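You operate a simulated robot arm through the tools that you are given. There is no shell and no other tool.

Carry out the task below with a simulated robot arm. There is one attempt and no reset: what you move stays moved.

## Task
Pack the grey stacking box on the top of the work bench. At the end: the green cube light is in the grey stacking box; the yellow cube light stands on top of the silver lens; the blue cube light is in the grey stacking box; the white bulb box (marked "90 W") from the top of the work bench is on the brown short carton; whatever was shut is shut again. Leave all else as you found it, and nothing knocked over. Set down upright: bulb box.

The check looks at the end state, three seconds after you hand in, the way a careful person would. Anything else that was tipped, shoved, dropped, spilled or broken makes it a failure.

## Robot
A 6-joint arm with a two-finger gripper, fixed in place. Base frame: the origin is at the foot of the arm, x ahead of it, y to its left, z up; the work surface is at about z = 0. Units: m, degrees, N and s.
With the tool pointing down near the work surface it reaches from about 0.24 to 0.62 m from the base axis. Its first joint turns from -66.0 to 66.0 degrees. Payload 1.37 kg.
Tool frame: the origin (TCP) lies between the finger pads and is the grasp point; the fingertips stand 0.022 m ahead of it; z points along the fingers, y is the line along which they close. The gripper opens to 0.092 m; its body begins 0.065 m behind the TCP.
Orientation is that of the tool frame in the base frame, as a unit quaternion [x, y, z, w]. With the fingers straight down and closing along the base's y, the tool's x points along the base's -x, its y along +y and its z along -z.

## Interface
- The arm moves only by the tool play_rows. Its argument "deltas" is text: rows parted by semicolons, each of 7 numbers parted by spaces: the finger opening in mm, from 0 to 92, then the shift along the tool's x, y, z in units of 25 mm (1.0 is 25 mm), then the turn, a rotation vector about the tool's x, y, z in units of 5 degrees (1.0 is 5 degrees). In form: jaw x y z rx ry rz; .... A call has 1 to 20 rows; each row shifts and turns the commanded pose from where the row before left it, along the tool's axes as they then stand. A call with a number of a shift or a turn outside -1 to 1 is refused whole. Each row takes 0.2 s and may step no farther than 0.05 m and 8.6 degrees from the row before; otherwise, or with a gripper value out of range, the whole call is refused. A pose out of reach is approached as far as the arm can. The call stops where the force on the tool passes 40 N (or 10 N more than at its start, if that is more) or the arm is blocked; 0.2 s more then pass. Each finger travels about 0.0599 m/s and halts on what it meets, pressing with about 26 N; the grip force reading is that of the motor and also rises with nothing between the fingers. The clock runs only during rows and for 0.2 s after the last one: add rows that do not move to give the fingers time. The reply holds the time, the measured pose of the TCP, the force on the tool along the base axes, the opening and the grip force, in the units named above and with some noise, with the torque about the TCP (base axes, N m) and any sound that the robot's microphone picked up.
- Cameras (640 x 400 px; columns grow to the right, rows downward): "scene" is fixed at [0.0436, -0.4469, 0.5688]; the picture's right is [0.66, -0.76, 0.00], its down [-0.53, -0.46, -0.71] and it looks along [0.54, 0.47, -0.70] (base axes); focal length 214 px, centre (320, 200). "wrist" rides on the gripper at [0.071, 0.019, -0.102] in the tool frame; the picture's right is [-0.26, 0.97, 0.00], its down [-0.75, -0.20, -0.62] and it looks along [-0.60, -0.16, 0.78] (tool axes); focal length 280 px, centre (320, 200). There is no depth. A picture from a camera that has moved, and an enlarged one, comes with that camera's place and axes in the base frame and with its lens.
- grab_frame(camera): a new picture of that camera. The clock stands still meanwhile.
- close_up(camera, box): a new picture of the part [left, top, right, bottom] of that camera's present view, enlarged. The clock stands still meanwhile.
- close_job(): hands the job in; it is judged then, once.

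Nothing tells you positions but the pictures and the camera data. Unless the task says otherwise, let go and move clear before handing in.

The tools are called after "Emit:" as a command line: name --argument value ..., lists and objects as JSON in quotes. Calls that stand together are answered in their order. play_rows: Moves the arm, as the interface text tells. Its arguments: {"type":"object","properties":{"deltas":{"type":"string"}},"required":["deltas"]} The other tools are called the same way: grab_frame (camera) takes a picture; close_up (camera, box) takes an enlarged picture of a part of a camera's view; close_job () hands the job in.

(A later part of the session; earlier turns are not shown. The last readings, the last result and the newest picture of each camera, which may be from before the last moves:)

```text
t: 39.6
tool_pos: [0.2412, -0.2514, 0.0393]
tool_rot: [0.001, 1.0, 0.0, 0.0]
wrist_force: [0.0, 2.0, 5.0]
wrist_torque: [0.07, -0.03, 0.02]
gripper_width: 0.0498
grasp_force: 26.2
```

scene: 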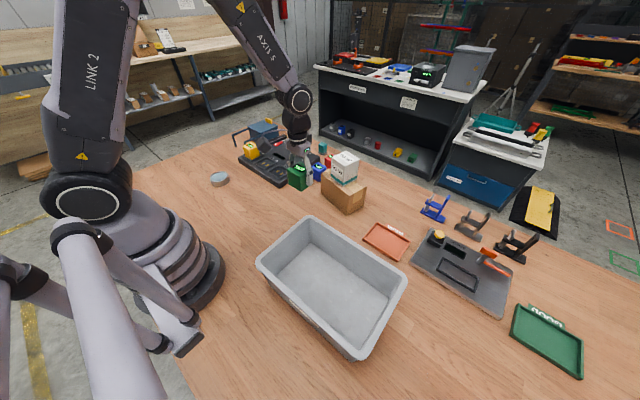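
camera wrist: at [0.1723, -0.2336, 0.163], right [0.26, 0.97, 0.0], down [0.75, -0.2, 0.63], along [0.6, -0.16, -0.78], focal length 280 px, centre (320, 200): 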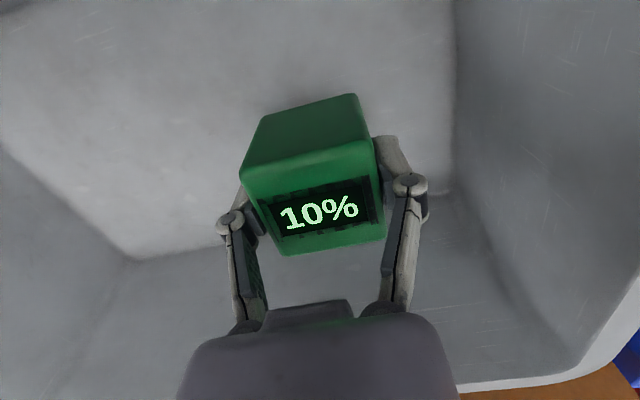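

The cube touches the box floor at z ≈ 0.039. I'll release it and rise straight up.

Emit:
play_rows --deltas "52 0 0 0 0 0 0;58 0 0 0 0 0 0;66 0 0 0 0 0 0;70 0 0 0 0 0 0;70 0 0 0 0 0 0;70 0 0 -0.3 0 0 0;70 0 0 -0.5 0 0 0;70 0 0 -0.8 0 0 0;70 0 0 -0.8 0 0 0;70 0 0 -0.8 0 0 0;70 0 0 -0.8 0 0 0;70 0 0 -0.8 0 0 0;70 0 0 -0.8 0 0 0;70 0 0 -0.8 0 0 0;70 0 0 0 0 0 0"

Emit:
grab_frame --camera "wrist"

Emit:
grab_frame --camera "scene"

```text
t: 42.8
tool_pos: [0.2431, -0.2507, 0.1989]
tool_rot: [0.0, 1.0, 0.0, 0.0]
wrist_force: [-1.0, 0.0, 0.5]
wrist_torque: [0.01, 0.01, -0.03]
gripper_width: 0.0702
grasp_force: 0.1
```

```text
taken
camera wrist: at [0.1725, -0.2326, 0.3008], right [0.26, 0.97, 0.0], down [0.75, -0.2, 0.62], along [0.6, -0.16, -0.78], focal length 280 px, centre (320, 200)
```

wrist: 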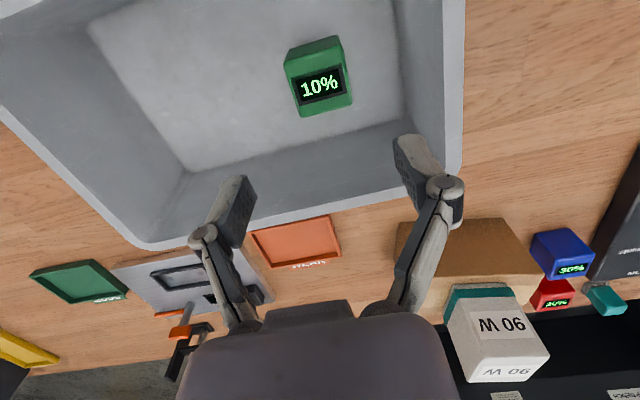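

```text
taken
```

scene: 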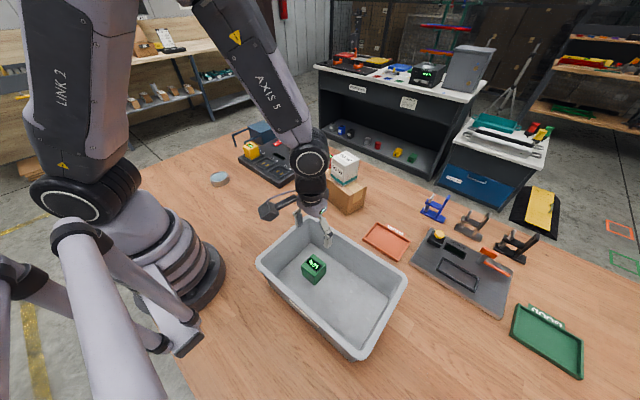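

The green cube is in the box. Now I'll move high across to above the blue cube at about (0.58, 0.028).

Emit:
play_rows --deltas "70 0 0 -0.8 0 0 0;70 0 0 -0.8 0 0 0;70 -0.793 0.656 -0.6 0 0 0;70 -0.793 0.656 0 0 0 0;70 -0.793 0.656 0 0 0 0;70 -0.793 0.656 0 0 0 0;70 -0.793 0.656 0 0 0 0;70 -0.793 0.656 0 0 0 0;70 -0.793 0.656 0 0 0 0;70 -0.793 0.656 0 0 0 0;70 -0.793 0.656 0 0 0 0;70 -0.793 0.656 0 0 0 0;70 -0.793 0.656 0 0 0 0;70 -0.793 0.656 0 0 0 0;70 -0.793 0.656 0 0 0 0;70 -0.793 0.656 0 0 0 0;70 -0.793 0.656 0 0 0 0;70 -0.793 0.656 0 0 0 0;70 -0.793 0.656 0 0 0 0;70 0 0 0 0 0 0"

Emit:
grab_frame --camera "wrist"

Emit:
grab_frame --camera "scene"

```text
t: 47.0
tool_pos: [0.5804, 0.0256, 0.2534]
tool_rot: [0.0, 1.0, 0.0, -0.001]
wrist_force: [0.5, 0.2, -0.2]
wrist_torque: [-0.02, 0.0, 0.02]
gripper_width: 0.07
grasp_force: 0.1
```

```text
taken
camera wrist: at [0.5096, 0.0448, 0.3551], right [0.26, 0.97, 0.0], down [0.75, -0.2, 0.62], along [0.6, -0.16, -0.78], focal length 280 px, centre (320, 200)
```

wrist: 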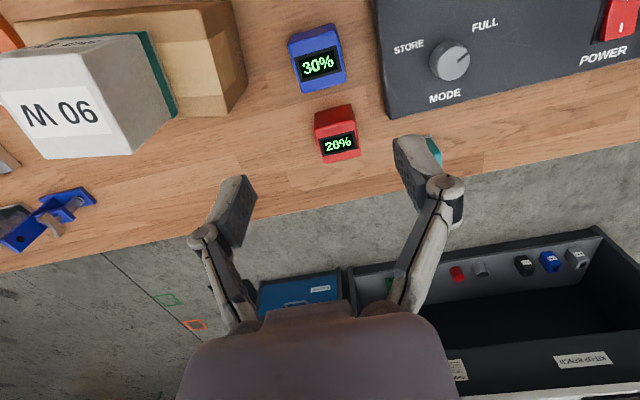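

```text
taken
```

scene: 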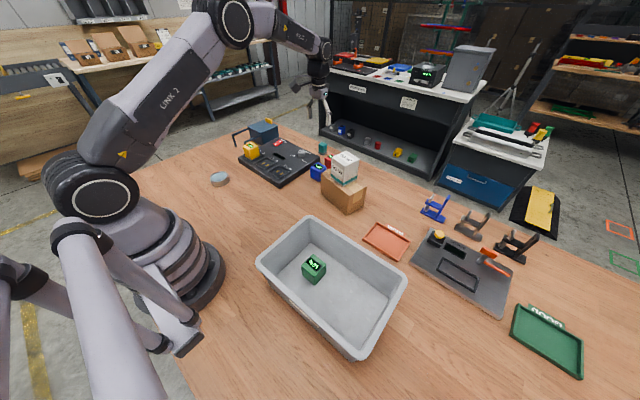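

Emit:
close_up --camera "wrist" --box '[260, 10, 400, 170]'

```text
2.50 times, centred on (330, 90) of wrist
camera zoom: at [0.5096, 0.0448, 0.3551], right [0.26, 0.97, 0.0], down [0.75, -0.2, 0.62], along [0.6, -0.16, -0.78], focal length 701 px, centre (295, 475)
```

zoom: 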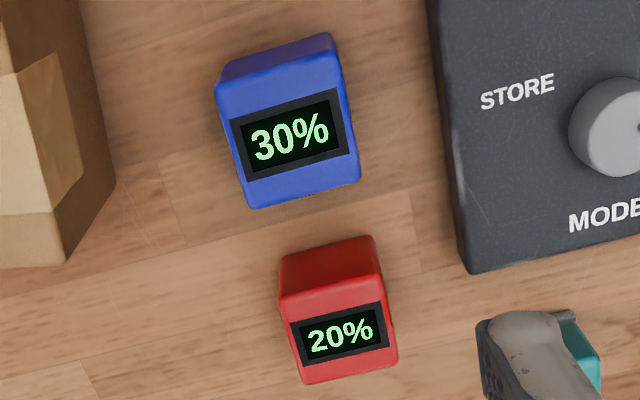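

The blue cube is centred at about (0.576, 0.025) with no yaw. I'll descend over it, pausing midway.

Emit:
play_rows --deltas "68 0.17 0 0.7 0 0 0;68 0 0 0.75 0 0 0;68 0 0 0.75 0 0 0;68 0 0 0.75 0 0 0;68 0 0 0.75 0 0 0;68 0 0 0.75 0 0 0;68 0 0 0.75 0 0 0;68 0 0 0.7 0 0 0;68 0 0 0 0 0 0"

Emit:
grab_frame --camera "wrist"

Emit:
close_up --camera "scene" --box '[260, 90, 390, 220]'

```text
t: 49.0
tool_pos: [0.5752, 0.0253, 0.106]
tool_rot: [0.0, 1.0, 0.001, 0.0]
wrist_force: [-0.4, -0.1, -0.1]
wrist_torque: [-0.01, 0.01, -0.01]
gripper_width: 0.0679
grasp_force: 0.0
```

```text
taken
camera wrist: at [0.5055, 0.0454, 0.2072], right [0.26, 0.97, 0.0], down [0.75, -0.2, 0.63], along [0.6, -0.16, -0.78], focal length 280 px, centre (320, 200)
```

wrist: 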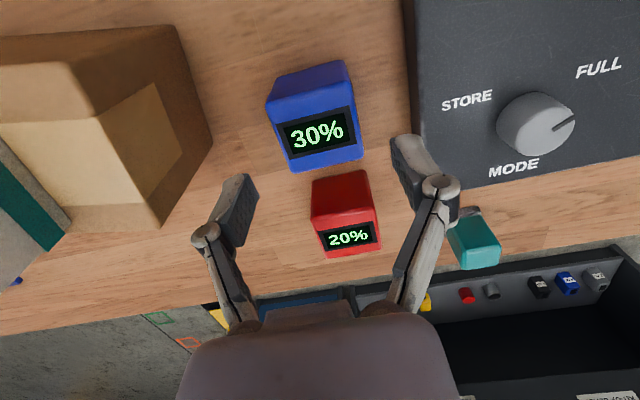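

```text
3.08 times, centred on (325, 155) of scene
camera zoom: at [0.0436, -0.4469, 0.5688], right [0.66, -0.76, 0.0], down [-0.53, -0.46, -0.71], along [0.54, 0.47, -0.7], focal length 660 px, centre (305, 338)
```

zoom: 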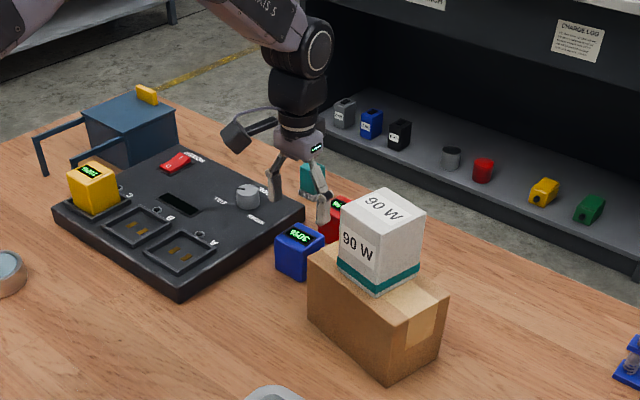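

Alignment over the blue cube looks good. I'll lower to grasp height and check.

Emit:
play_rows --deltas "68 0.05 0 0.7 0 0 0;68 0 0 0.7 0 0 0;68 0 0 0.6 0 0 0;68 0 0 0.5 0 0 0;68 0 0 0.36 0 0 0;68 0 0 0 0 0 0"

Emit:
grab_frame --camera "wrist"

Emit:
close_up --camera "scene" --box '[280, 110, 370, 200]'

```text
t: 50.4
tool_pos: [0.5742, 0.0265, 0.0332]
tool_rot: [-0.001, 1.0, 0.0, 0.0]
wrist_force: [-0.3, -0.5, 0.1]
wrist_torque: [-0.02, 0.0, 0.0]
gripper_width: 0.068
grasp_force: 0.1
```

```text
taken
camera wrist: at [0.5033, 0.0446, 0.1352], right [0.26, 0.97, 0.0], down [0.75, -0.2, 0.63], along [0.6, -0.16, -0.78], focal length 280 px, centre (320, 200)
```

wrist: 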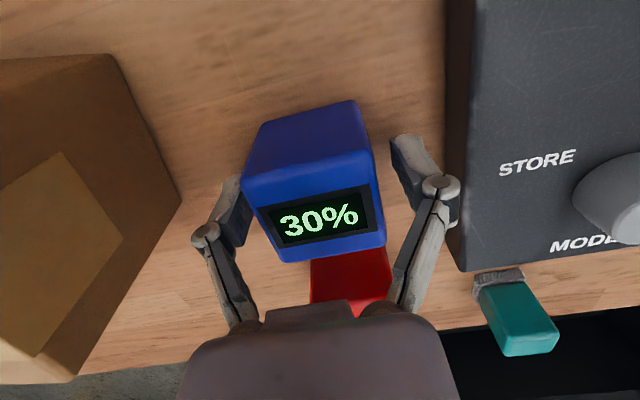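

```text
4.44 times, centred on (325, 155) of scene
camera zoom: at [0.0436, -0.4469, 0.5688], right [0.66, -0.76, 0.0], down [-0.53, -0.46, -0.71], along [0.54, 0.47, -0.7], focal length 953 px, centre (298, 400)
```

zoom: 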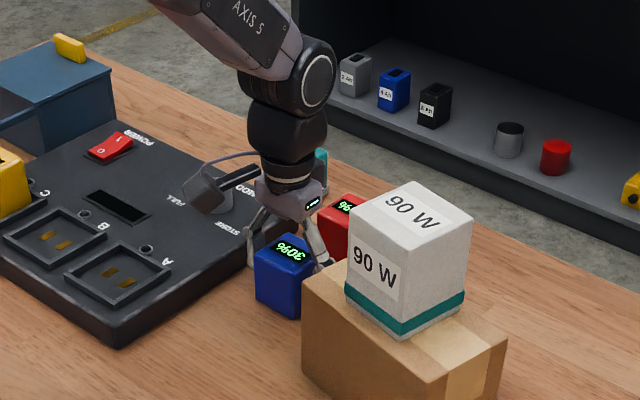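

The fingers are around the blue cube and clear of the red cube, panel and carton. I'll grip and lift.

Emit:
play_rows --deltas "60 0 0 0 0 0 0;52 0 0 0 0 0 0;46 0 0 0 0 0 0;42 0 0 0 0 0 0;42 0 0 0 0 0 0;42 0 0 0 0 0 0"

Emit:
play_rows --deltas "42 0 0 -0.3 0 0 0;42 0 0 -0.5 0 0 0;42 0 0 -0.8 0 0 0;42 0 0 -0.8 0 0 0;42 0 0 -0.8 0 0 0;42 0 0 -0.8 0 0 0;42 0 0 -0.8 0 0 0;42 0 0 -0.8 0 0 0;42 0 0 -0.8 0 0 0;42 0 0 -0.8 0 0 0;42 0 0 -0.8 0 0 0;42 0 0 -0.8 0 0 0;42 0 0 0 0 0 0"

Emit:
grab_frame --camera "wrist"

```text
t: 51.8
tool_pos: [0.5731, 0.0255, 0.0334]
tool_rot: [0.0, 1.0, 0.0, 0.0]
wrist_force: [0.2, -2.6, 2.7]
wrist_torque: [-0.11, 0.03, 0.01]
gripper_width: 0.0496
grasp_force: 26.1
```

```text
t: 54.6
tool_pos: [0.5738, 0.0264, 0.2535]
tool_rot: [0.0, 1.0, 0.001, 0.0]
wrist_force: [-0.1, -0.1, -2.0]
wrist_torque: [-0.02, 0.0, -0.01]
gripper_width: 0.0493
grasp_force: 26.1
```

```text
taken
camera wrist: at [0.5026, 0.0457, 0.355], right [0.26, 0.97, 0.0], down [0.75, -0.2, 0.63], along [0.6, -0.16, -0.78], focal length 280 px, centre (320, 200)
```

wrist: 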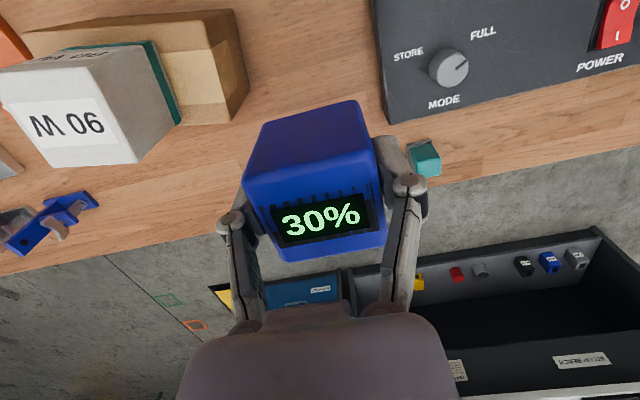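

The blue cube is held. I'll carry it back first along -x, then diagonally to above the grey box at about (0.242, -0.36).

Emit:
play_rows --deltas "42 0.85 -0.3 0 0 0 0;42 0.85 -0.3 0 0 0 0;42 0.85 -0.3 0 0 0 0;42 0.85 -0.3 0 0 0 0;42 0.85 -0.3 0 0 0 0;42 0.85 -0.3 0 0 0 0;42 0.85 -0.3 0 0 0 0;42 0.85 -0.3 0 0 0 0;42 0.463 -0.933 0 0 0 0;42 0.463 -0.933 0 0 0 0;42 0.463 -0.933 0 0 0 0;42 0.463 -0.933 0 0 0 0;42 0.463 -0.933 0 0 0 0;42 0.463 -0.933 0 0 0 0;42 0.463 -0.933 0 0 0 0;42 0.463 -0.933 0 0 0 0;42 0.463 -0.933 0 0 0 0;42 0.463 -0.933 0 0 0 0;42 0 0 0 0 0 0"

Emit:
play_rows --deltas "42 0.463 -0.933 0 0 0 0;42 0.463 -0.933 0 0 0 0;42 0.463 -0.933 0 0 0 0;42 0.463 -0.933 0 0 0 0;42 0 0 0 0 0 0"

Emit:
grab_frame --camera "wrist"

Emit:
grab_frame --camera "scene"

```text
t: 58.6
tool_pos: [0.2881, -0.2661, 0.254]
tool_rot: [0.0, 1.0, 0.0, 0.0]
wrist_force: [-0.1, -0.1, -2.5]
wrist_torque: [-0.02, -0.02, 0.03]
gripper_width: 0.0496
grasp_force: 26.2
```

```text
t: 59.8
tool_pos: [0.2419, -0.3579, 0.2537]
tool_rot: [0.0, 1.0, 0.0, 0.001]
wrist_force: [-0.2, -0.5, -2.5]
wrist_torque: [0.01, 0.0, 0.03]
gripper_width: 0.0498
grasp_force: 25.9
```

```text
taken
camera wrist: at [0.1719, -0.3392, 0.3549], right [0.26, 0.97, 0.0], down [0.75, -0.2, 0.62], along [0.6, -0.16, -0.78], focal length 280 px, centre (320, 200)
```

wrist: 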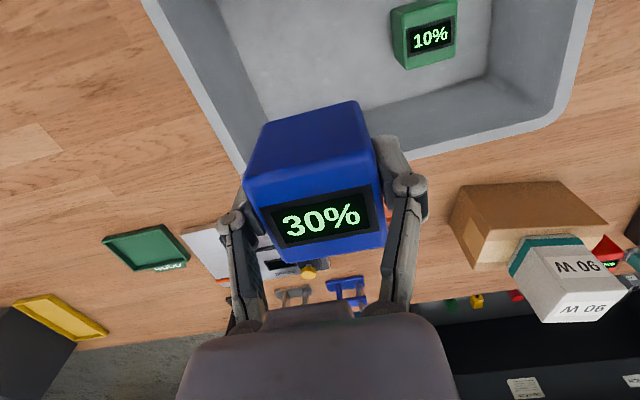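

```text
taken
```

scene: 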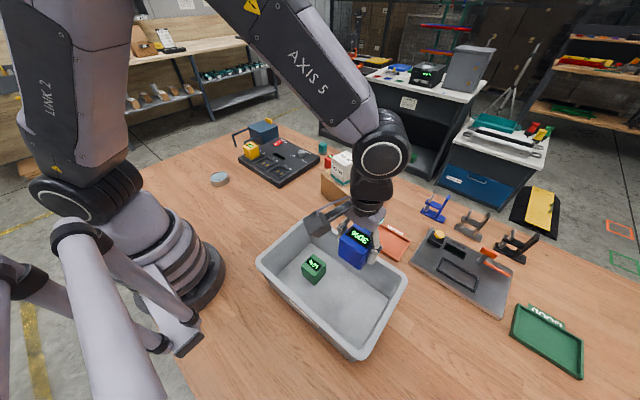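

The blue cube is over the free half of the box. I'll lower it into place.

Emit:
play_rows --deltas "42 0 0 0.75 0 0 0;42 0 0 0.75 0 0 0;42 0 0 0.75 0 0 0;42 0 0 0.75 0 0 0;42 0 0 0.75 0 0 0;42 0 0 0.75 0 0 0;42 0 0 0.75 0 0 0;42 0 0 0.7 0 0 0;42 0 0 0.6 0 0 0;42 0 0 0.5 0 0 0;42 0 0 0.4 0 0 0;42 0 0 0.4 0 0 0;42 0 0 0 0 0 0"

Emit:
close_up --camera "scene" --box '[220, 160, 420, 370]'

Emit:
grab_frame --camera "wrist"

```text
t: 62.6
tool_pos: [0.2438, -0.3597, 0.0584]
tool_rot: [0.0, 1.0, 0.0, 0.0]
wrist_force: [0.3, 0.1, -2.1]
wrist_torque: [-0.01, -0.01, 0.01]
gripper_width: 0.0496
grasp_force: 25.3
```

```text
1.90 times, centred on (320, 265) of scene
camera zoom: at [0.0436, -0.4469, 0.5688], right [0.66, -0.76, 0.0], down [-0.53, -0.46, -0.71], along [0.54, 0.47, -0.7], focal length 408 px, centre (320, 76)
```

zoom: 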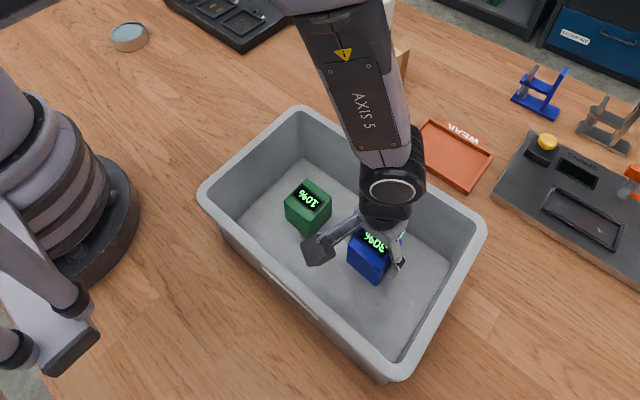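

```text
taken
camera wrist: at [0.1725, -0.3403, 0.1589], right [0.26, 0.97, 0.0], down [0.75, -0.2, 0.63], along [0.6, -0.16, -0.78], focal length 280 px, centre (320, 200)
```

wrist: 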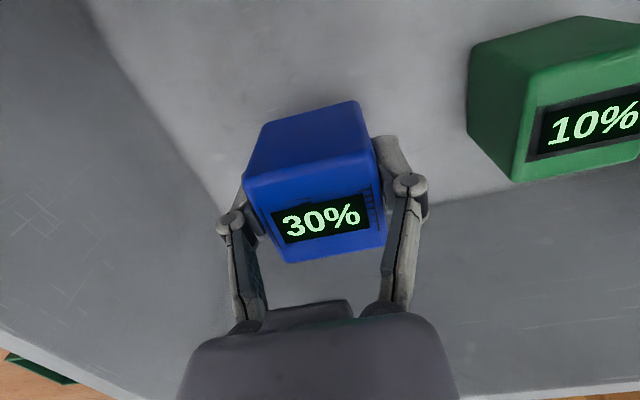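

It's about 2 cm above the floor and clear of the green cube. I'll make the final lowering steps.

Emit:
play_rows --deltas "42 0 0 0.35 0 0 0;42 0 0 0.3 0 0 0;42 0 0 0 0 0 0"

Emit:
play_rows --deltas "42 0 0 0.06 0 0 0;42 0 0 0 0 0 0"

Emit:
play_rows --deltas "42 0 0 0.05 0 0 0;42 0 0 0 0 0 0"

```text
t: 63.4
tool_pos: [0.2423, -0.3594, 0.0416]
tool_rot: [0.0, 1.0, 0.0, 0.0]
wrist_force: [0.4, -0.4, -2.6]
wrist_torque: [-0.01, 0.01, -0.01]
gripper_width: 0.0493
grasp_force: 26.6
```

```text
t: 64.0
tool_pos: [0.2425, -0.3605, 0.0396]
tool_rot: [0.0, 1.0, 0.0, 0.0]
wrist_force: [-0.5, -0.1, -2.8]
wrist_torque: [0.03, 0.03, 0.01]
gripper_width: 0.0495
grasp_force: 25.8
```

```text
t: 64.6
tool_pos: [0.2419, -0.3587, 0.0386]
tool_rot: [0.0, 1.0, -0.001, 0.0]
wrist_force: [1.0, -0.3, -2.6]
wrist_torque: [0.03, 0.01, -0.04]
gripper_width: 0.0498
grasp_force: 26.3
```

Emit:
play_rows --deltas "42 0 0 0.04 0 0 0;42 0 0 0 0 0 0"

Emit:
play_rows --deltas "42 0 0 0.03 0 0 0;42 0 0 0 0 0 0"

```text
t: 65.2
tool_pos: [0.2419, -0.3591, 0.0375]
tool_rot: [-0.001, 1.0, 0.0, 0.001]
wrist_force: [-4.2, 2.9, 10.5]
wrist_torque: [0.07, -0.08, 0.04]
gripper_width: 0.0501
grasp_force: 26.0
```

```text
t: 65.8
tool_pos: [0.2408, -0.3596, 0.0362]
tool_rot: [0.0, 1.0, -0.001, 0.0]
wrist_force: [-2.8, 6.3, 20.8]
wrist_torque: [0.18, -0.05, -0.02]
gripper_width: 0.0499
grasp_force: 25.7
```

The blue cube rests on the box floor. I'll ease the push, release, and rise.

Emit:
play_rows --deltas "42 0 0 -0.05 0 0 0;42 0 0 0 0 0 0;52 0 0 0 0 0 0;58 0 0 0 0 0 0;64 0 0 0 0 0 0;66 0 0 0 0 0 0;66 0 0 -0.3 0 0 0;66 0 0 -0.5 0 0 0;66 0 0 -0.8 0 0 0;66 0 0 -0.8 0 0 0;66 0 0 -0.8 0 0 0;66 0 0 -0.8 0 0 0;66 0 0 -0.8 0 0 0;66 0 0 -0.8 0 0 0;66 0 0 -0.8 0 0 0;66 0 0 -0.8 0 0 0;66 0 0 0 0 0 0"

Emit:
grab_frame --camera "wrist"

Emit:
grab_frame --camera "scene"

```text
t: 69.4
tool_pos: [0.2403, -0.3578, 0.2178]
tool_rot: [0.0, 1.0, -0.001, 0.0]
wrist_force: [0.0, -0.7, -0.9]
wrist_torque: [0.01, -0.04, 0.01]
gripper_width: 0.0658
grasp_force: 0.0
```

```text
taken
camera wrist: at [0.1711, -0.3392, 0.3191], right [0.26, 0.97, 0.0], down [0.75, -0.2, 0.62], along [0.6, -0.16, -0.78], focal length 280 px, centre (320, 200)
```

wrist: 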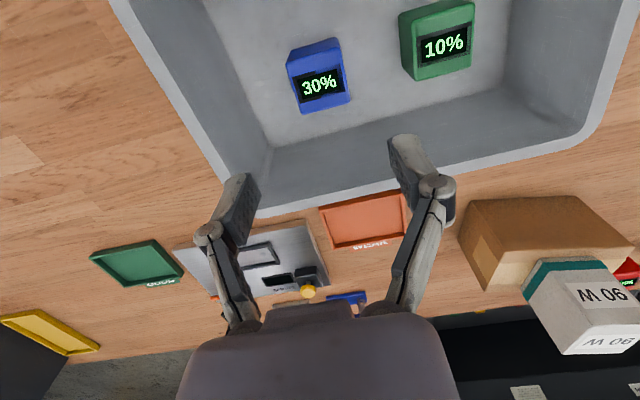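

```text
taken
```

scene: 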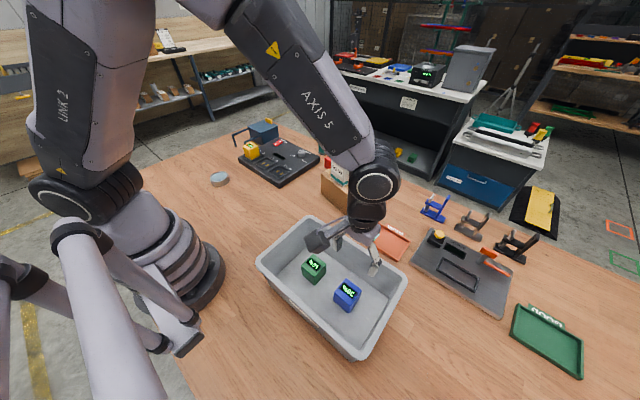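

Both cubes are in the grey box. Next I'll swing over to the left side to look at the yellow cube and the lens from above.

Emit:
play_rows --deltas "66 -0.343 0.88 -0.177 0 0 0;66 -0.343 0.88 -0.177 0 0 0;66 -0.343 0.88 -0.177 0 0 0;66 -0.343 0.88 -0.177 0 0 0;66 -0.343 0.88 -0.177 0 0 0;66 -0.343 0.88 -0.177 0 0 0;66 -0.343 0.88 -0.177 0 0 0;66 -0.343 0.88 -0.177 0 0 0;66 -0.343 0.88 -0.177 0 0 0;66 -0.343 0.88 -0.177 0 0 0;66 -0.343 0.88 -0.177 0 0 0;66 -0.343 0.88 -0.177 0 0 0;66 -0.343 0.88 -0.177 0 0 0;66 -0.343 0.88 -0.177 0 0 0;66 0 0 0 0 0 0"

Emit:
play_rows --deltas "66 0.246 0.923 0 0 0 0;66 0.246 0.923 0 0 0 0;66 0.246 0.923 0 0 0 0;66 0.246 0.923 0 0 0 0;66 0.246 0.923 0 0 0 0;66 0.246 0.923 0 0 0 0;66 0.246 0.923 0 0 0 0;66 0.246 0.923 0 0 0 0;66 0.246 0.923 0 0 0 0;66 0.246 0.923 0 0 0 0;66 0.246 0.923 0 0 0 0;66 0.246 0.923 0 0 0 0;66 0.246 0.923 0 0 0 0;66 0 0 0 0 0 0"

Emit:
grab_frame --camera "wrist"

Emit:
grab_frame --camera "scene"

```text
t: 72.6
tool_pos: [0.3622, -0.0505, 0.2792]
tool_rot: [0.0, 1.0, 0.0, 0.001]
wrist_force: [-0.3, 1.1, 0.3]
wrist_torque: [0.01, -0.04, 0.0]
gripper_width: 0.0659
grasp_force: 0.0
```

```text
t: 75.6
tool_pos: [0.2816, 0.2507, 0.2803]
tool_rot: [0.001, 1.0, 0.0, 0.0]
wrist_force: [-0.2, -0.2, 0.2]
wrist_torque: [0.03, -0.01, -0.05]
gripper_width: 0.0664
grasp_force: 0.1
```

```text
taken
camera wrist: at [0.211, 0.2696, 0.3814], right [0.26, 0.96, 0.0], down [0.75, -0.2, 0.63], along [0.6, -0.16, -0.78], focal length 280 px, centre (320, 200)
```

wrist: 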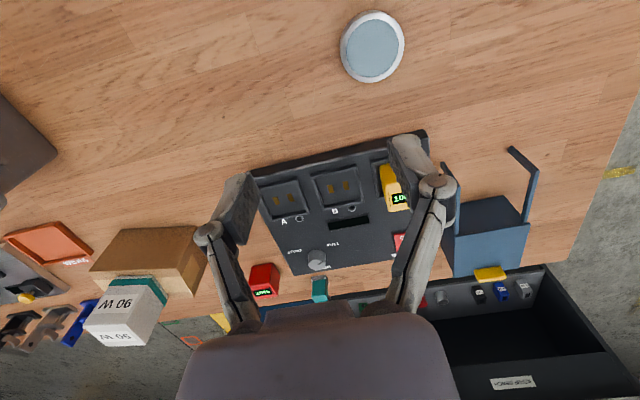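

```text
taken
```

scene: 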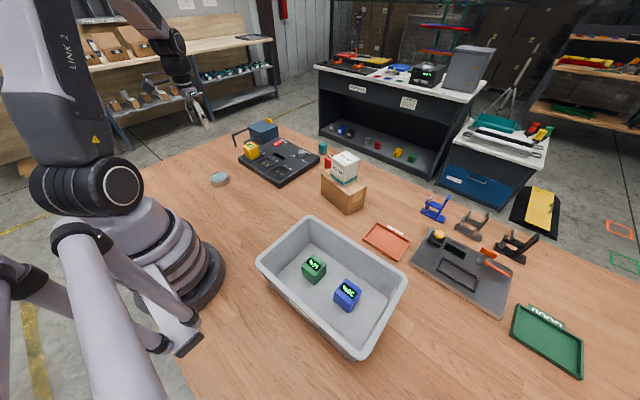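

Emit:
close_up --camera "wrist" --box '[320, 0, 430, 100]'

Emit:
close_up --camera "wrist" --box '[240, 120, 560, 300]'

Emit:
close_up --camera "scene" --box '[200, 110, 300, 195]'

```text
4.00 times, centred on (375, 50) of wrist
camera zoom: at [0.211, 0.2696, 0.3814], right [0.26, 0.96, 0.0], down [0.75, -0.2, 0.63], along [0.6, -0.16, -0.78], focal length 1122 px, centre (100, 800)
```

zoom: 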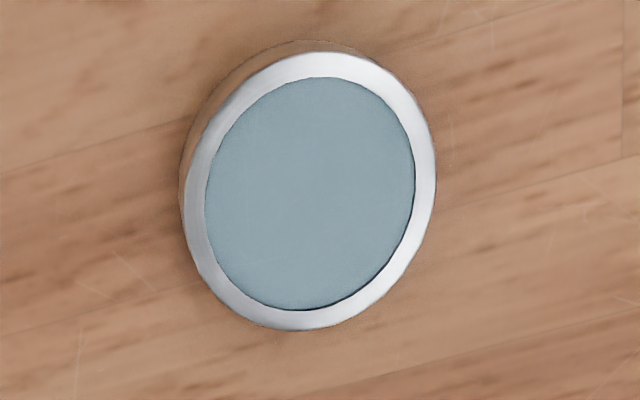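

```text
2.00 times, centred on (400, 210) of wrist
camera zoom: at [0.211, 0.2696, 0.3814], right [0.26, 0.96, 0.0], down [0.75, -0.2, 0.63], along [0.6, -0.16, -0.78], focal length 561 px, centre (160, 180)
```

zoom: 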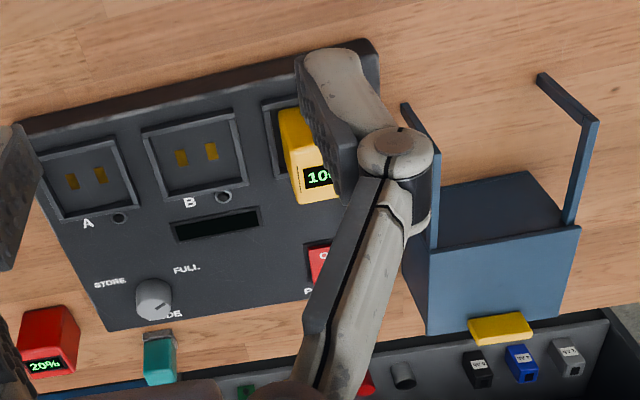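

```text
4.71 times, centred on (250, 152) of scene
camera zoom: at [0.0436, -0.4469, 0.5688], right [0.66, -0.76, 0.0], down [-0.53, -0.46, -0.71], along [0.54, 0.47, -0.7], focal length 1009 px, centre (649, 424)
```

zoom: 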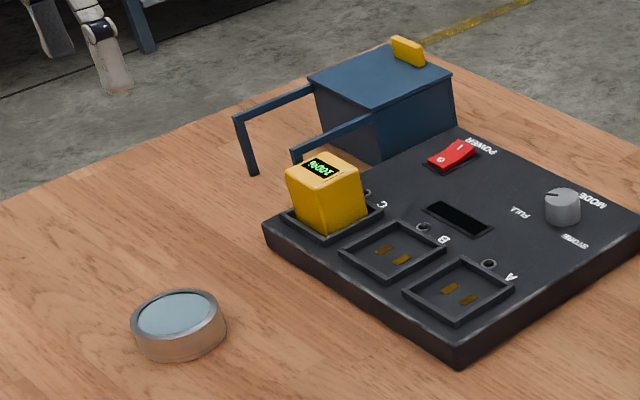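

The lens is a silver ring about 75 mm across with flat glass, near (0.290, 0.310). The yellow cube is in socket C near (0.46, 0.32), with a navy tote handle nearby at y ≈ 0.39. I'll move closer to view the cube unobstructed.

Emit:
play_rows --deltas "66 -0.79 0.462 0.133 0 0 0;66 -0.79 0.462 0.133 0 0 0;66 -0.79 0.462 0.133 0 0 0;66 -0.79 0.462 0.133 0 0 0;66 -0.79 0.462 0.133 0 0 0;66 -0.79 0.462 0.133 0 0 0;66 0 0 0 0 0 0"

Emit:
grab_frame --camera "wrist"

Emit:
close_up --camera "wrist" --box '[220, 40, 480, 230]'

Emit:
close_up --camera "wrist" --box '[290, 80, 390, 180]'

```text
t: 77.2
tool_pos: [0.4015, 0.3185, 0.2597]
tool_rot: [0.0, 1.0, 0.0, -0.001]
wrist_force: [0.2, 0.5, -1.1]
wrist_torque: [-0.02, 0.02, 0.0]
gripper_width: 0.0662
grasp_force: 0.0
```

```text
taken
camera wrist: at [0.3306, 0.3378, 0.3614], right [0.26, 0.97, 0.0], down [0.75, -0.2, 0.62], along [0.6, -0.16, -0.78], focal length 280 px, centre (320, 200)
```

wrist: 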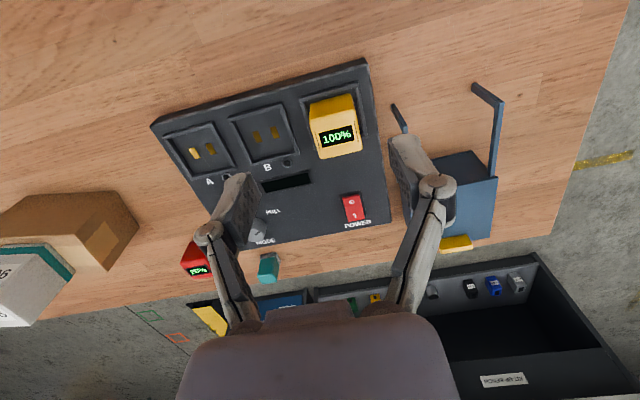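

```text
2.11 times, centred on (350, 135) of wrist
camera zoom: at [0.3306, 0.3378, 0.3614], right [0.26, 0.97, 0.0], down [0.75, -0.2, 0.62], along [0.6, -0.16, -0.78], focal length 590 px, centre (257, 337)
```

zoom: 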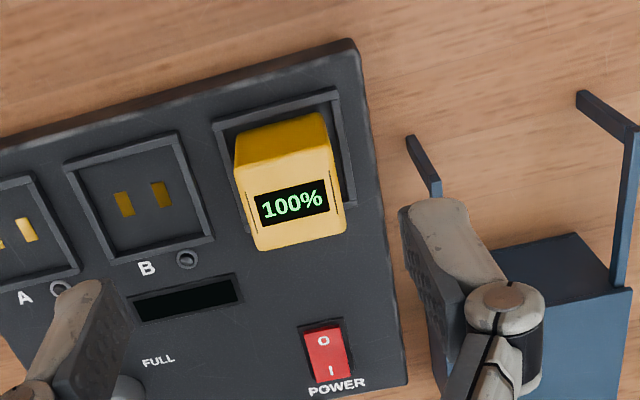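

```text
4.00 times, centred on (340, 130) of wrist
camera zoom: at [0.3306, 0.3378, 0.3614], right [0.26, 0.97, 0.0], down [0.75, -0.2, 0.62], along [0.6, -0.16, -0.78], focal length 1122 px, centre (240, 480)
```

zoom: 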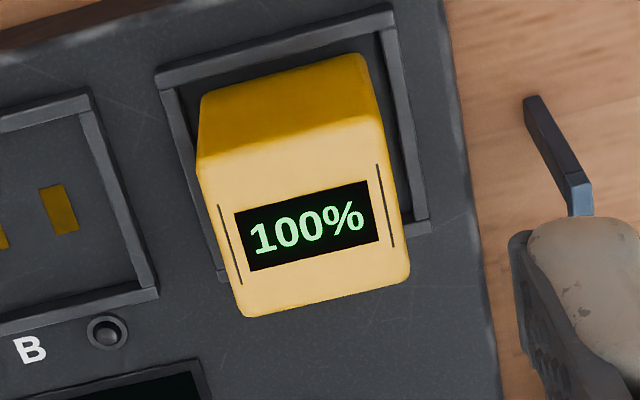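

The yellow cube's top is near z = 0.077, centred at (0.469, 0.320) with zero yaw. I'll position above it and come down partway.

Emit:
play_rows --deltas "66 -0.675 0.015 0.4 0 0 0;66 -0.675 0.015 0.4 0 0 0;66 -0.675 0.015 0.6 0 0 0;66 -0.675 0.015 0.8 0 0 0;66 0 0 0.8 0 0 0;66 0 0 0.8 0 0 0;66 0 0 0.8 0 0 0;66 0 0 0.6 0 0 0;66 0 0 0 0 0 0"

Emit:
grab_frame --camera "wrist"

Emit:
close_up --camera "scene" --box '[200, 90, 320, 195]'

```text
t: 79.2
tool_pos: [0.4689, 0.3198, 0.1292]
tool_rot: [-0.001, 1.0, 0.0, 0.0]
wrist_force: [0.8, -0.7, 0.4]
wrist_torque: [0.01, -0.01, 0.0]
gripper_width: 0.066
grasp_force: 0.0
```

```text
taken
camera wrist: at [0.3978, 0.3394, 0.2311], right [0.26, 0.97, 0.0], down [0.75, -0.2, 0.63], along [0.6, -0.16, -0.78], focal length 280 px, centre (320, 200)
```

wrist: 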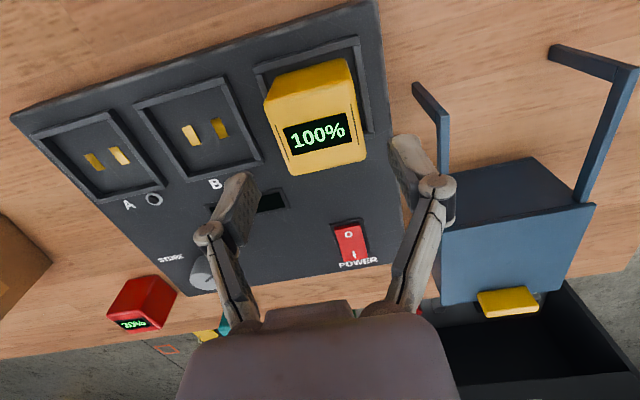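

```text
3.81 times, centred on (260, 142) of scene
camera zoom: at [0.0436, -0.4469, 0.5688], right [0.66, -0.76, 0.0], down [-0.53, -0.46, -0.71], along [0.54, 0.47, -0.7], focal length 817 px, centre (549, 419)
```

zoom: 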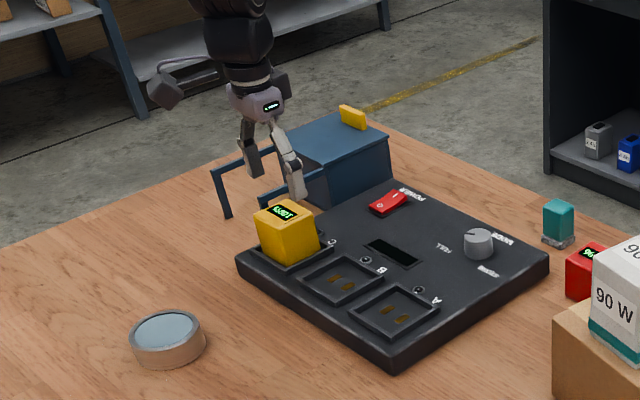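

Alignment is good. I'll lower to the grasp height of about 0.061, keeping the fingertips above the socket frame.

Emit:
play_rows --deltas "66 0.05 0.02 0.7 0 0 0;66 0 0 0.6 0 0 0;66 0 0 0.5 0 0 0;66 0 0 0.5 0 0 0;66 0 0 0.4 0 0 0;66 0 0 0 0 0 0"

Emit:
grab_frame --camera "wrist"

Emit:
close_up --camera "scene" --box '[220, 110, 300, 190]'

```text
t: 80.6
tool_pos: [0.466, 0.3209, 0.0629]
tool_rot: [0.0, 1.0, 0.0, 0.0]
wrist_force: [-0.2, -0.1, 0.4]
wrist_torque: [-0.02, 0.0, 0.05]
gripper_width: 0.0661
grasp_force: 0.1
```

```text
taken
camera wrist: at [0.396, 0.3396, 0.1643], right [0.26, 0.97, 0.0], down [0.75, -0.2, 0.63], along [0.6, -0.16, -0.78], focal length 280 px, centre (320, 200)
```

wrist: 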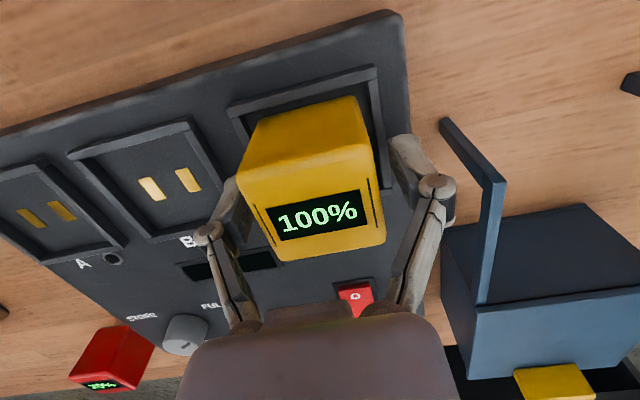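

```text
5.00 times, centred on (260, 150) of scene
camera zoom: at [0.0436, -0.4469, 0.5688], right [0.66, -0.76, 0.0], down [-0.53, -0.46, -0.71], along [0.54, 0.47, -0.7], focal length 1072 px, centre (620, 450)
```

zoom: 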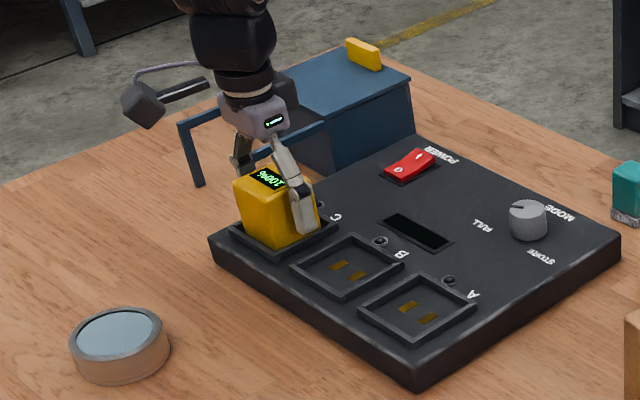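

The fingers are either side of the yellow cube, clear of the socket frame and the tote handle. I'll close and check forces.

Emit:
play_rows --deltas "60 0 0 0 0 0 0;54 0 0 0 0 0 0;48 0 0 0 0 0 0;44 0 0 0 0 0 0;42 0 0 0 0 0 0;42 0 0 0 0 0 0"

Emit:
close_up --camera "scene" --box '[220, 110, 300, 190]'

```text
t: 82.0
tool_pos: [0.4671, 0.3207, 0.0637]
tool_rot: [0.0, 1.0, 0.0, 0.0]
wrist_force: [-0.8, -1.5, 2.5]
wrist_torque: [-0.08, 0.11, 0.03]
gripper_width: 0.0498
grasp_force: 26.2
```

```text
5.00 times, centred on (260, 150) of scene
camera zoom: at [0.0436, -0.4469, 0.5688], right [0.66, -0.76, 0.0], down [-0.53, -0.46, -0.71], along [0.54, 0.47, -0.7], focal length 1072 px, centre (620, 450)
```

zoom: 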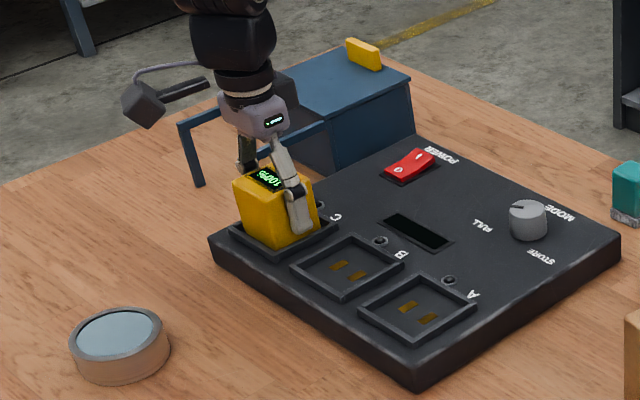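

Now I have a good grip at 50 mm with low force. I'll lift the yellow cube slowly straight up out of the socket.

Emit:
play_rows --deltas "42 0 0 -0.1 0 0 0;42 0 0 -0.15 0 0 0;42 0 0 -0.2 0 0 0;42 0 0 -0.25 0 0 0;42 0 0 -0.3 0 0 0;42 0 0 0 0 0 0"

Emit:
close_up --camera "scene" --box '[220, 110, 300, 190]'

Emit:
grab_frame --camera "wrist"

```text
t: 83.4
tool_pos: [0.4672, 0.3207, 0.0874]
tool_rot: [0.0, 1.0, 0.0, 0.0]
wrist_force: [-0.3, -0.1, -3.4]
wrist_torque: [0.04, 0.01, 0.02]
gripper_width: 0.0497
grasp_force: 26.3
```

```text
5.00 times, centred on (260, 150) of scene
camera zoom: at [0.0436, -0.4469, 0.5688], right [0.66, -0.76, 0.0], down [-0.53, -0.46, -0.71], along [0.54, 0.47, -0.7], focal length 1072 px, centre (620, 450)
```

zoom: 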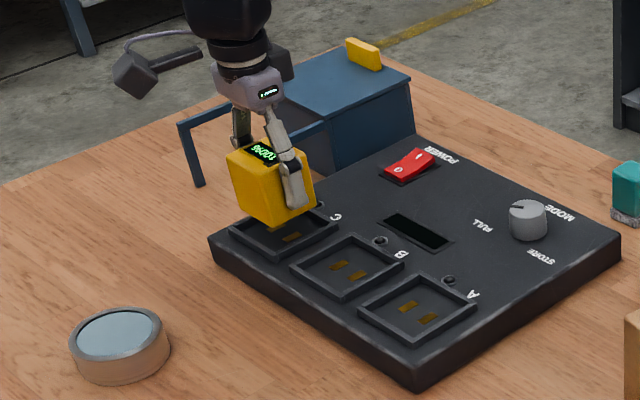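

```text
taken
camera wrist: at [0.3973, 0.3393, 0.1887], right [0.26, 0.97, 0.0], down [0.75, -0.2, 0.62], along [0.6, -0.16, -0.78], focal length 280 px, centre (320, 200)
```

wrist: 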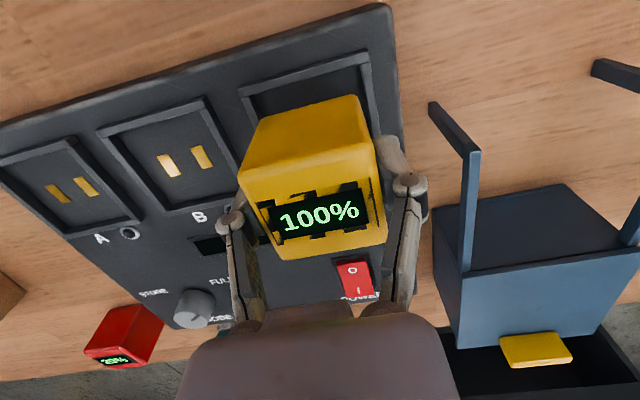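

The cube came free cleanly. I'll raise it and move above the lens at about (0.291, 0.309), then verify alignment with the lens visible below.

Emit:
play_rows --deltas "42 0 0 -0.75 0 0 0;42 0 0 -0.75 0 0 0;42 0 0 -0.75 0 0 0;42 0 0 -0.75 0 0 0;42 0 0 -0.75 0 0 0;42 0 0 -0.75 0 0 0;42 0.782 -0.052 0 0 0 0;42 0.782 -0.052 0 0 0 0;42 0.782 -0.052 0 0 0 0;42 0.782 -0.052 0 0 0 0;42 0.782 -0.052 0 0 0 0;42 0.782 -0.052 0 0 0 0;42 0.782 -0.052 0 0 0 0;42 0.782 -0.052 0 0 0 0;42 0.782 -0.052 0 0 0 0;42 0 0 0 0 0 0"

Emit:
grab_frame --camera "wrist"

Emit:
close_up --camera "wrist" --box '[240, 10, 400, 150]'

Emit:
grab_frame --camera "scene"

```text
t: 86.8
tool_pos: [0.2897, 0.3088, 0.2005]
tool_rot: [0.0, 1.0, 0.0, 0.0]
wrist_force: [-0.4, 1.5, -3.3]
wrist_torque: [-0.04, 0.03, -0.01]
gripper_width: 0.0498
grasp_force: 26.4
```

```text
taken
camera wrist: at [0.2197, 0.3276, 0.3021], right [0.26, 0.96, 0.0], down [0.75, -0.2, 0.63], along [0.6, -0.16, -0.78], focal length 280 px, centre (320, 200)
```

wrist: 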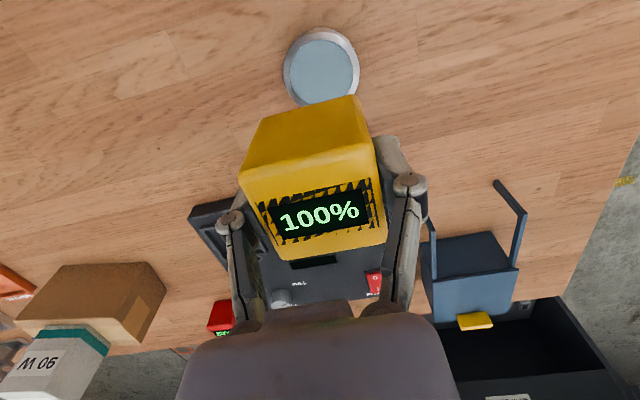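

```text
2.86 times, centred on (320, 80) of wrist
camera zoom: at [0.2197, 0.3276, 0.3021], right [0.26, 0.96, 0.0], down [0.75, -0.2, 0.63], along [0.6, -0.16, -0.78], focal length 801 px, centre (320, 543)
```

zoom: 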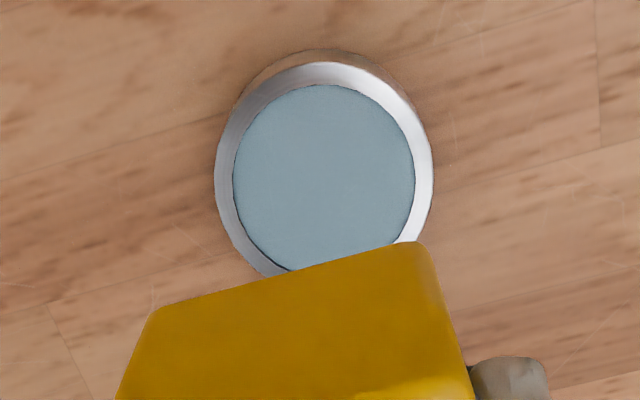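

```text
taken
```

scene: 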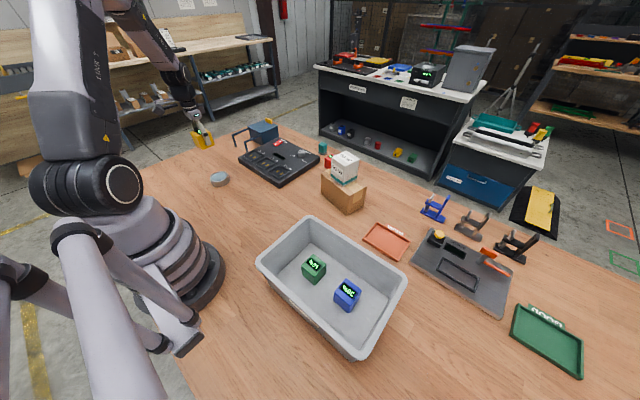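

The lens centre works out to (0.290, 0.310), within about 1.5 mm of the tool. I'll nudge slightly and lower to about 1.5 cm above contact.

Emit:
play_rows --deltas "42 -0.02 0.05 0.7 0 0 0;42 0 0 0.7 0 0 0;42 0 0 0.7 0 0 0;42 0 0 0.7 0 0 0;42 0 0 0.6 0 0 0;42 0 0 0.6 0 0 0;42 0 0 0.5 0 0 0;42 0 0 0.4 0 0 0;42 0 0 0 0 0 0"

Emit:
grab_frame --camera "wrist"

Emit:
close_up --camera "scene" --box '[185, 130, 265, 200]'

```text
t: 88.8
tool_pos: [0.2917, 0.31, 0.0768]
tool_rot: [0.0, 1.0, 0.002, 0.0]
wrist_force: [-0.1, -0.6, -3.6]
wrist_torque: [-0.01, -0.01, -0.01]
gripper_width: 0.0495
grasp_force: 26.5
```

```text
taken
camera wrist: at [0.2214, 0.3284, 0.1797], right [0.26, 0.97, 0.0], down [0.75, -0.2, 0.62], along [0.6, -0.16, -0.78], focal length 280 px, centre (320, 200)
```

wrist: 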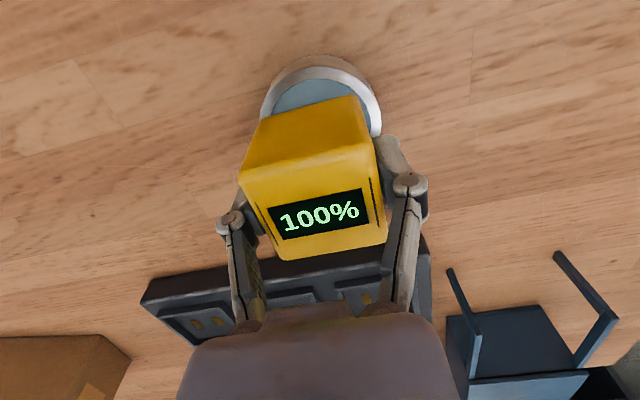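

```text
5.71 times, centred on (225, 165) of scene
camera zoom: at [0.0436, -0.4469, 0.5688], right [0.66, -0.76, 0.0], down [-0.53, -0.46, -0.71], along [0.54, 0.47, -0.7], focal length 1226 px, centre (863, 400)
```

zoom: 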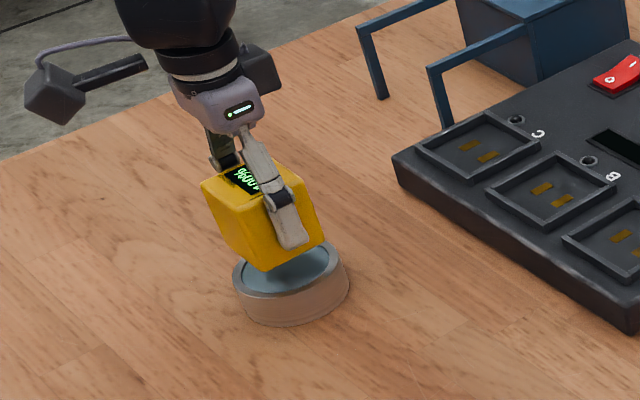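

The cube hovers about 1.5 cm over the lens. I'll zoom in closely to verify centring before setting it down.

Emit:
close_up --camera "scene" --box '[203, 150, 253, 190]'

Emit:
close_up --camera "wrist" --box '[220, 40, 420, 200]'

```text
10.00 times, centred on (228, 170) of scene
camera zoom: at [0.0436, -0.4469, 0.5688], right [0.66, -0.76, 0.0], down [-0.53, -0.46, -0.71], along [0.54, 0.47, -0.7], focal length 2145 px, centre (1240, 500)
```

zoom: 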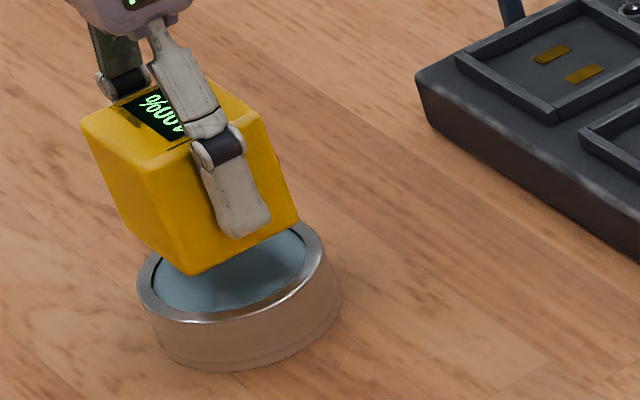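

```text
2.50 times, centred on (320, 120) of wrist
camera zoom: at [0.2214, 0.3284, 0.1797], right [0.26, 0.97, 0.0], down [0.75, -0.2, 0.62], along [0.6, -0.16, -0.78], focal length 701 px, centre (320, 400)
```

zoom: 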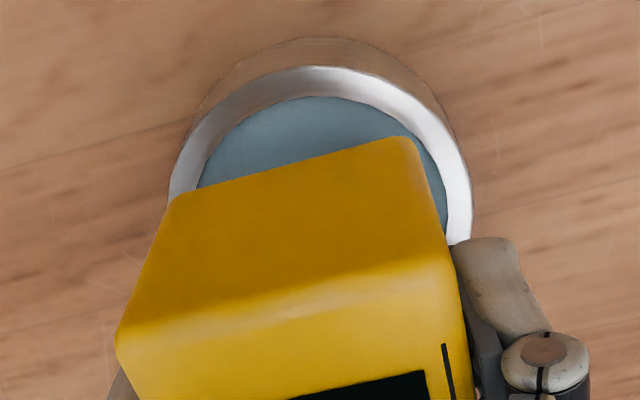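

By the wrist view the cube is within about 2 mm of the lens centre. I'll nudge it 1 mm and lower in small steps, watching for contact.

Emit:
play_rows --deltas "42 0.04 -0.05 0.2 0 0 0;42 0 0 0.15 0 0 0;42 0 0 0 0 0 0"

Emit:
play_rows --deltas "42 0 0 0.08 0 0 0;42 0 0 0 0 0 0"

Emit:
play_rows --deltas "42 0 0 0.08 0 0 0;42 0 0 0 0 0 0"

Emit:
close_up --camera "scene" --box '[203, 150, 253, 190]'

```text
t: 89.6
tool_pos: [0.2914, 0.3076, 0.0686]
tool_rot: [0.0, 1.0, 0.0, 0.0]
wrist_force: [-0.1, -0.6, -3.1]
wrist_torque: [0.0, 0.02, -0.03]
gripper_width: 0.0496
grasp_force: 26.5
```

```text
t: 90.2
tool_pos: [0.2908, 0.307, 0.0666]
tool_rot: [0.0, 1.0, 0.0, -0.001]
wrist_force: [1.2, -0.4, -2.7]
wrist_torque: [0.0, -0.01, -0.02]
gripper_width: 0.0495
grasp_force: 25.6
```

```text
t: 90.8
tool_pos: [0.2911, 0.3078, 0.065]
tool_rot: [-0.001, 1.0, -0.001, 0.0]
wrist_force: [-0.2, 0.3, -2.0]
wrist_torque: [0.0, -0.05, 0.0]
gripper_width: 0.0496
grasp_force: 26.1
```

```text
10.00 times, centred on (228, 170) of scene
camera zoom: at [0.0436, -0.4469, 0.5688], right [0.66, -0.76, 0.0], down [-0.53, -0.46, -0.71], along [0.54, 0.47, -0.7], focal length 2145 px, centre (1240, 500)
```

zoom: 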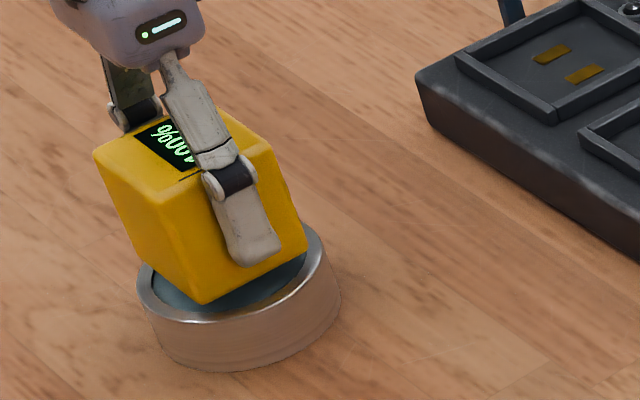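

It's nearly there and visually centred on the ring. I'll continue in 2 mm and smaller steps.

Emit:
play_rows --deltas "42 0 0 0.08 0 0 0;42 0 0 0 0 0 0"

Emit:
play_rows --deltas "42 0 0 0.06 0 0 0;42 0 0 0 0 0 0"

Emit:
play_rows --deltas "42 0 0 0.05 0 0 0;42 0 0 0 0 0 0"

```text
t: 91.4
tool_pos: [0.2894, 0.3087, 0.0628]
tool_rot: [0.0, 1.0, 0.0, 0.0]
wrist_force: [-0.4, 0.4, -2.5]
wrist_torque: [0.0, -0.03, 0.0]
gripper_width: 0.0494
grasp_force: 25.6
```

```text
t: 92.0
tool_pos: [0.2897, 0.3092, 0.0611]
tool_rot: [0.001, 1.0, -0.001, 0.0]
wrist_force: [0.4, -0.9, -2.4]
wrist_torque: [0.0, 0.02, 0.01]
gripper_width: 0.0494
grasp_force: 25.8
```

```text
t: 92.6
tool_pos: [0.2902, 0.3079, 0.0599]
tool_rot: [0.0, 1.0, 0.0, 0.001]
wrist_force: [-0.2, 0.3, -2.4]
wrist_torque: [0.03, -0.01, 0.05]
gripper_width: 0.0498
grasp_force: 26.1
```

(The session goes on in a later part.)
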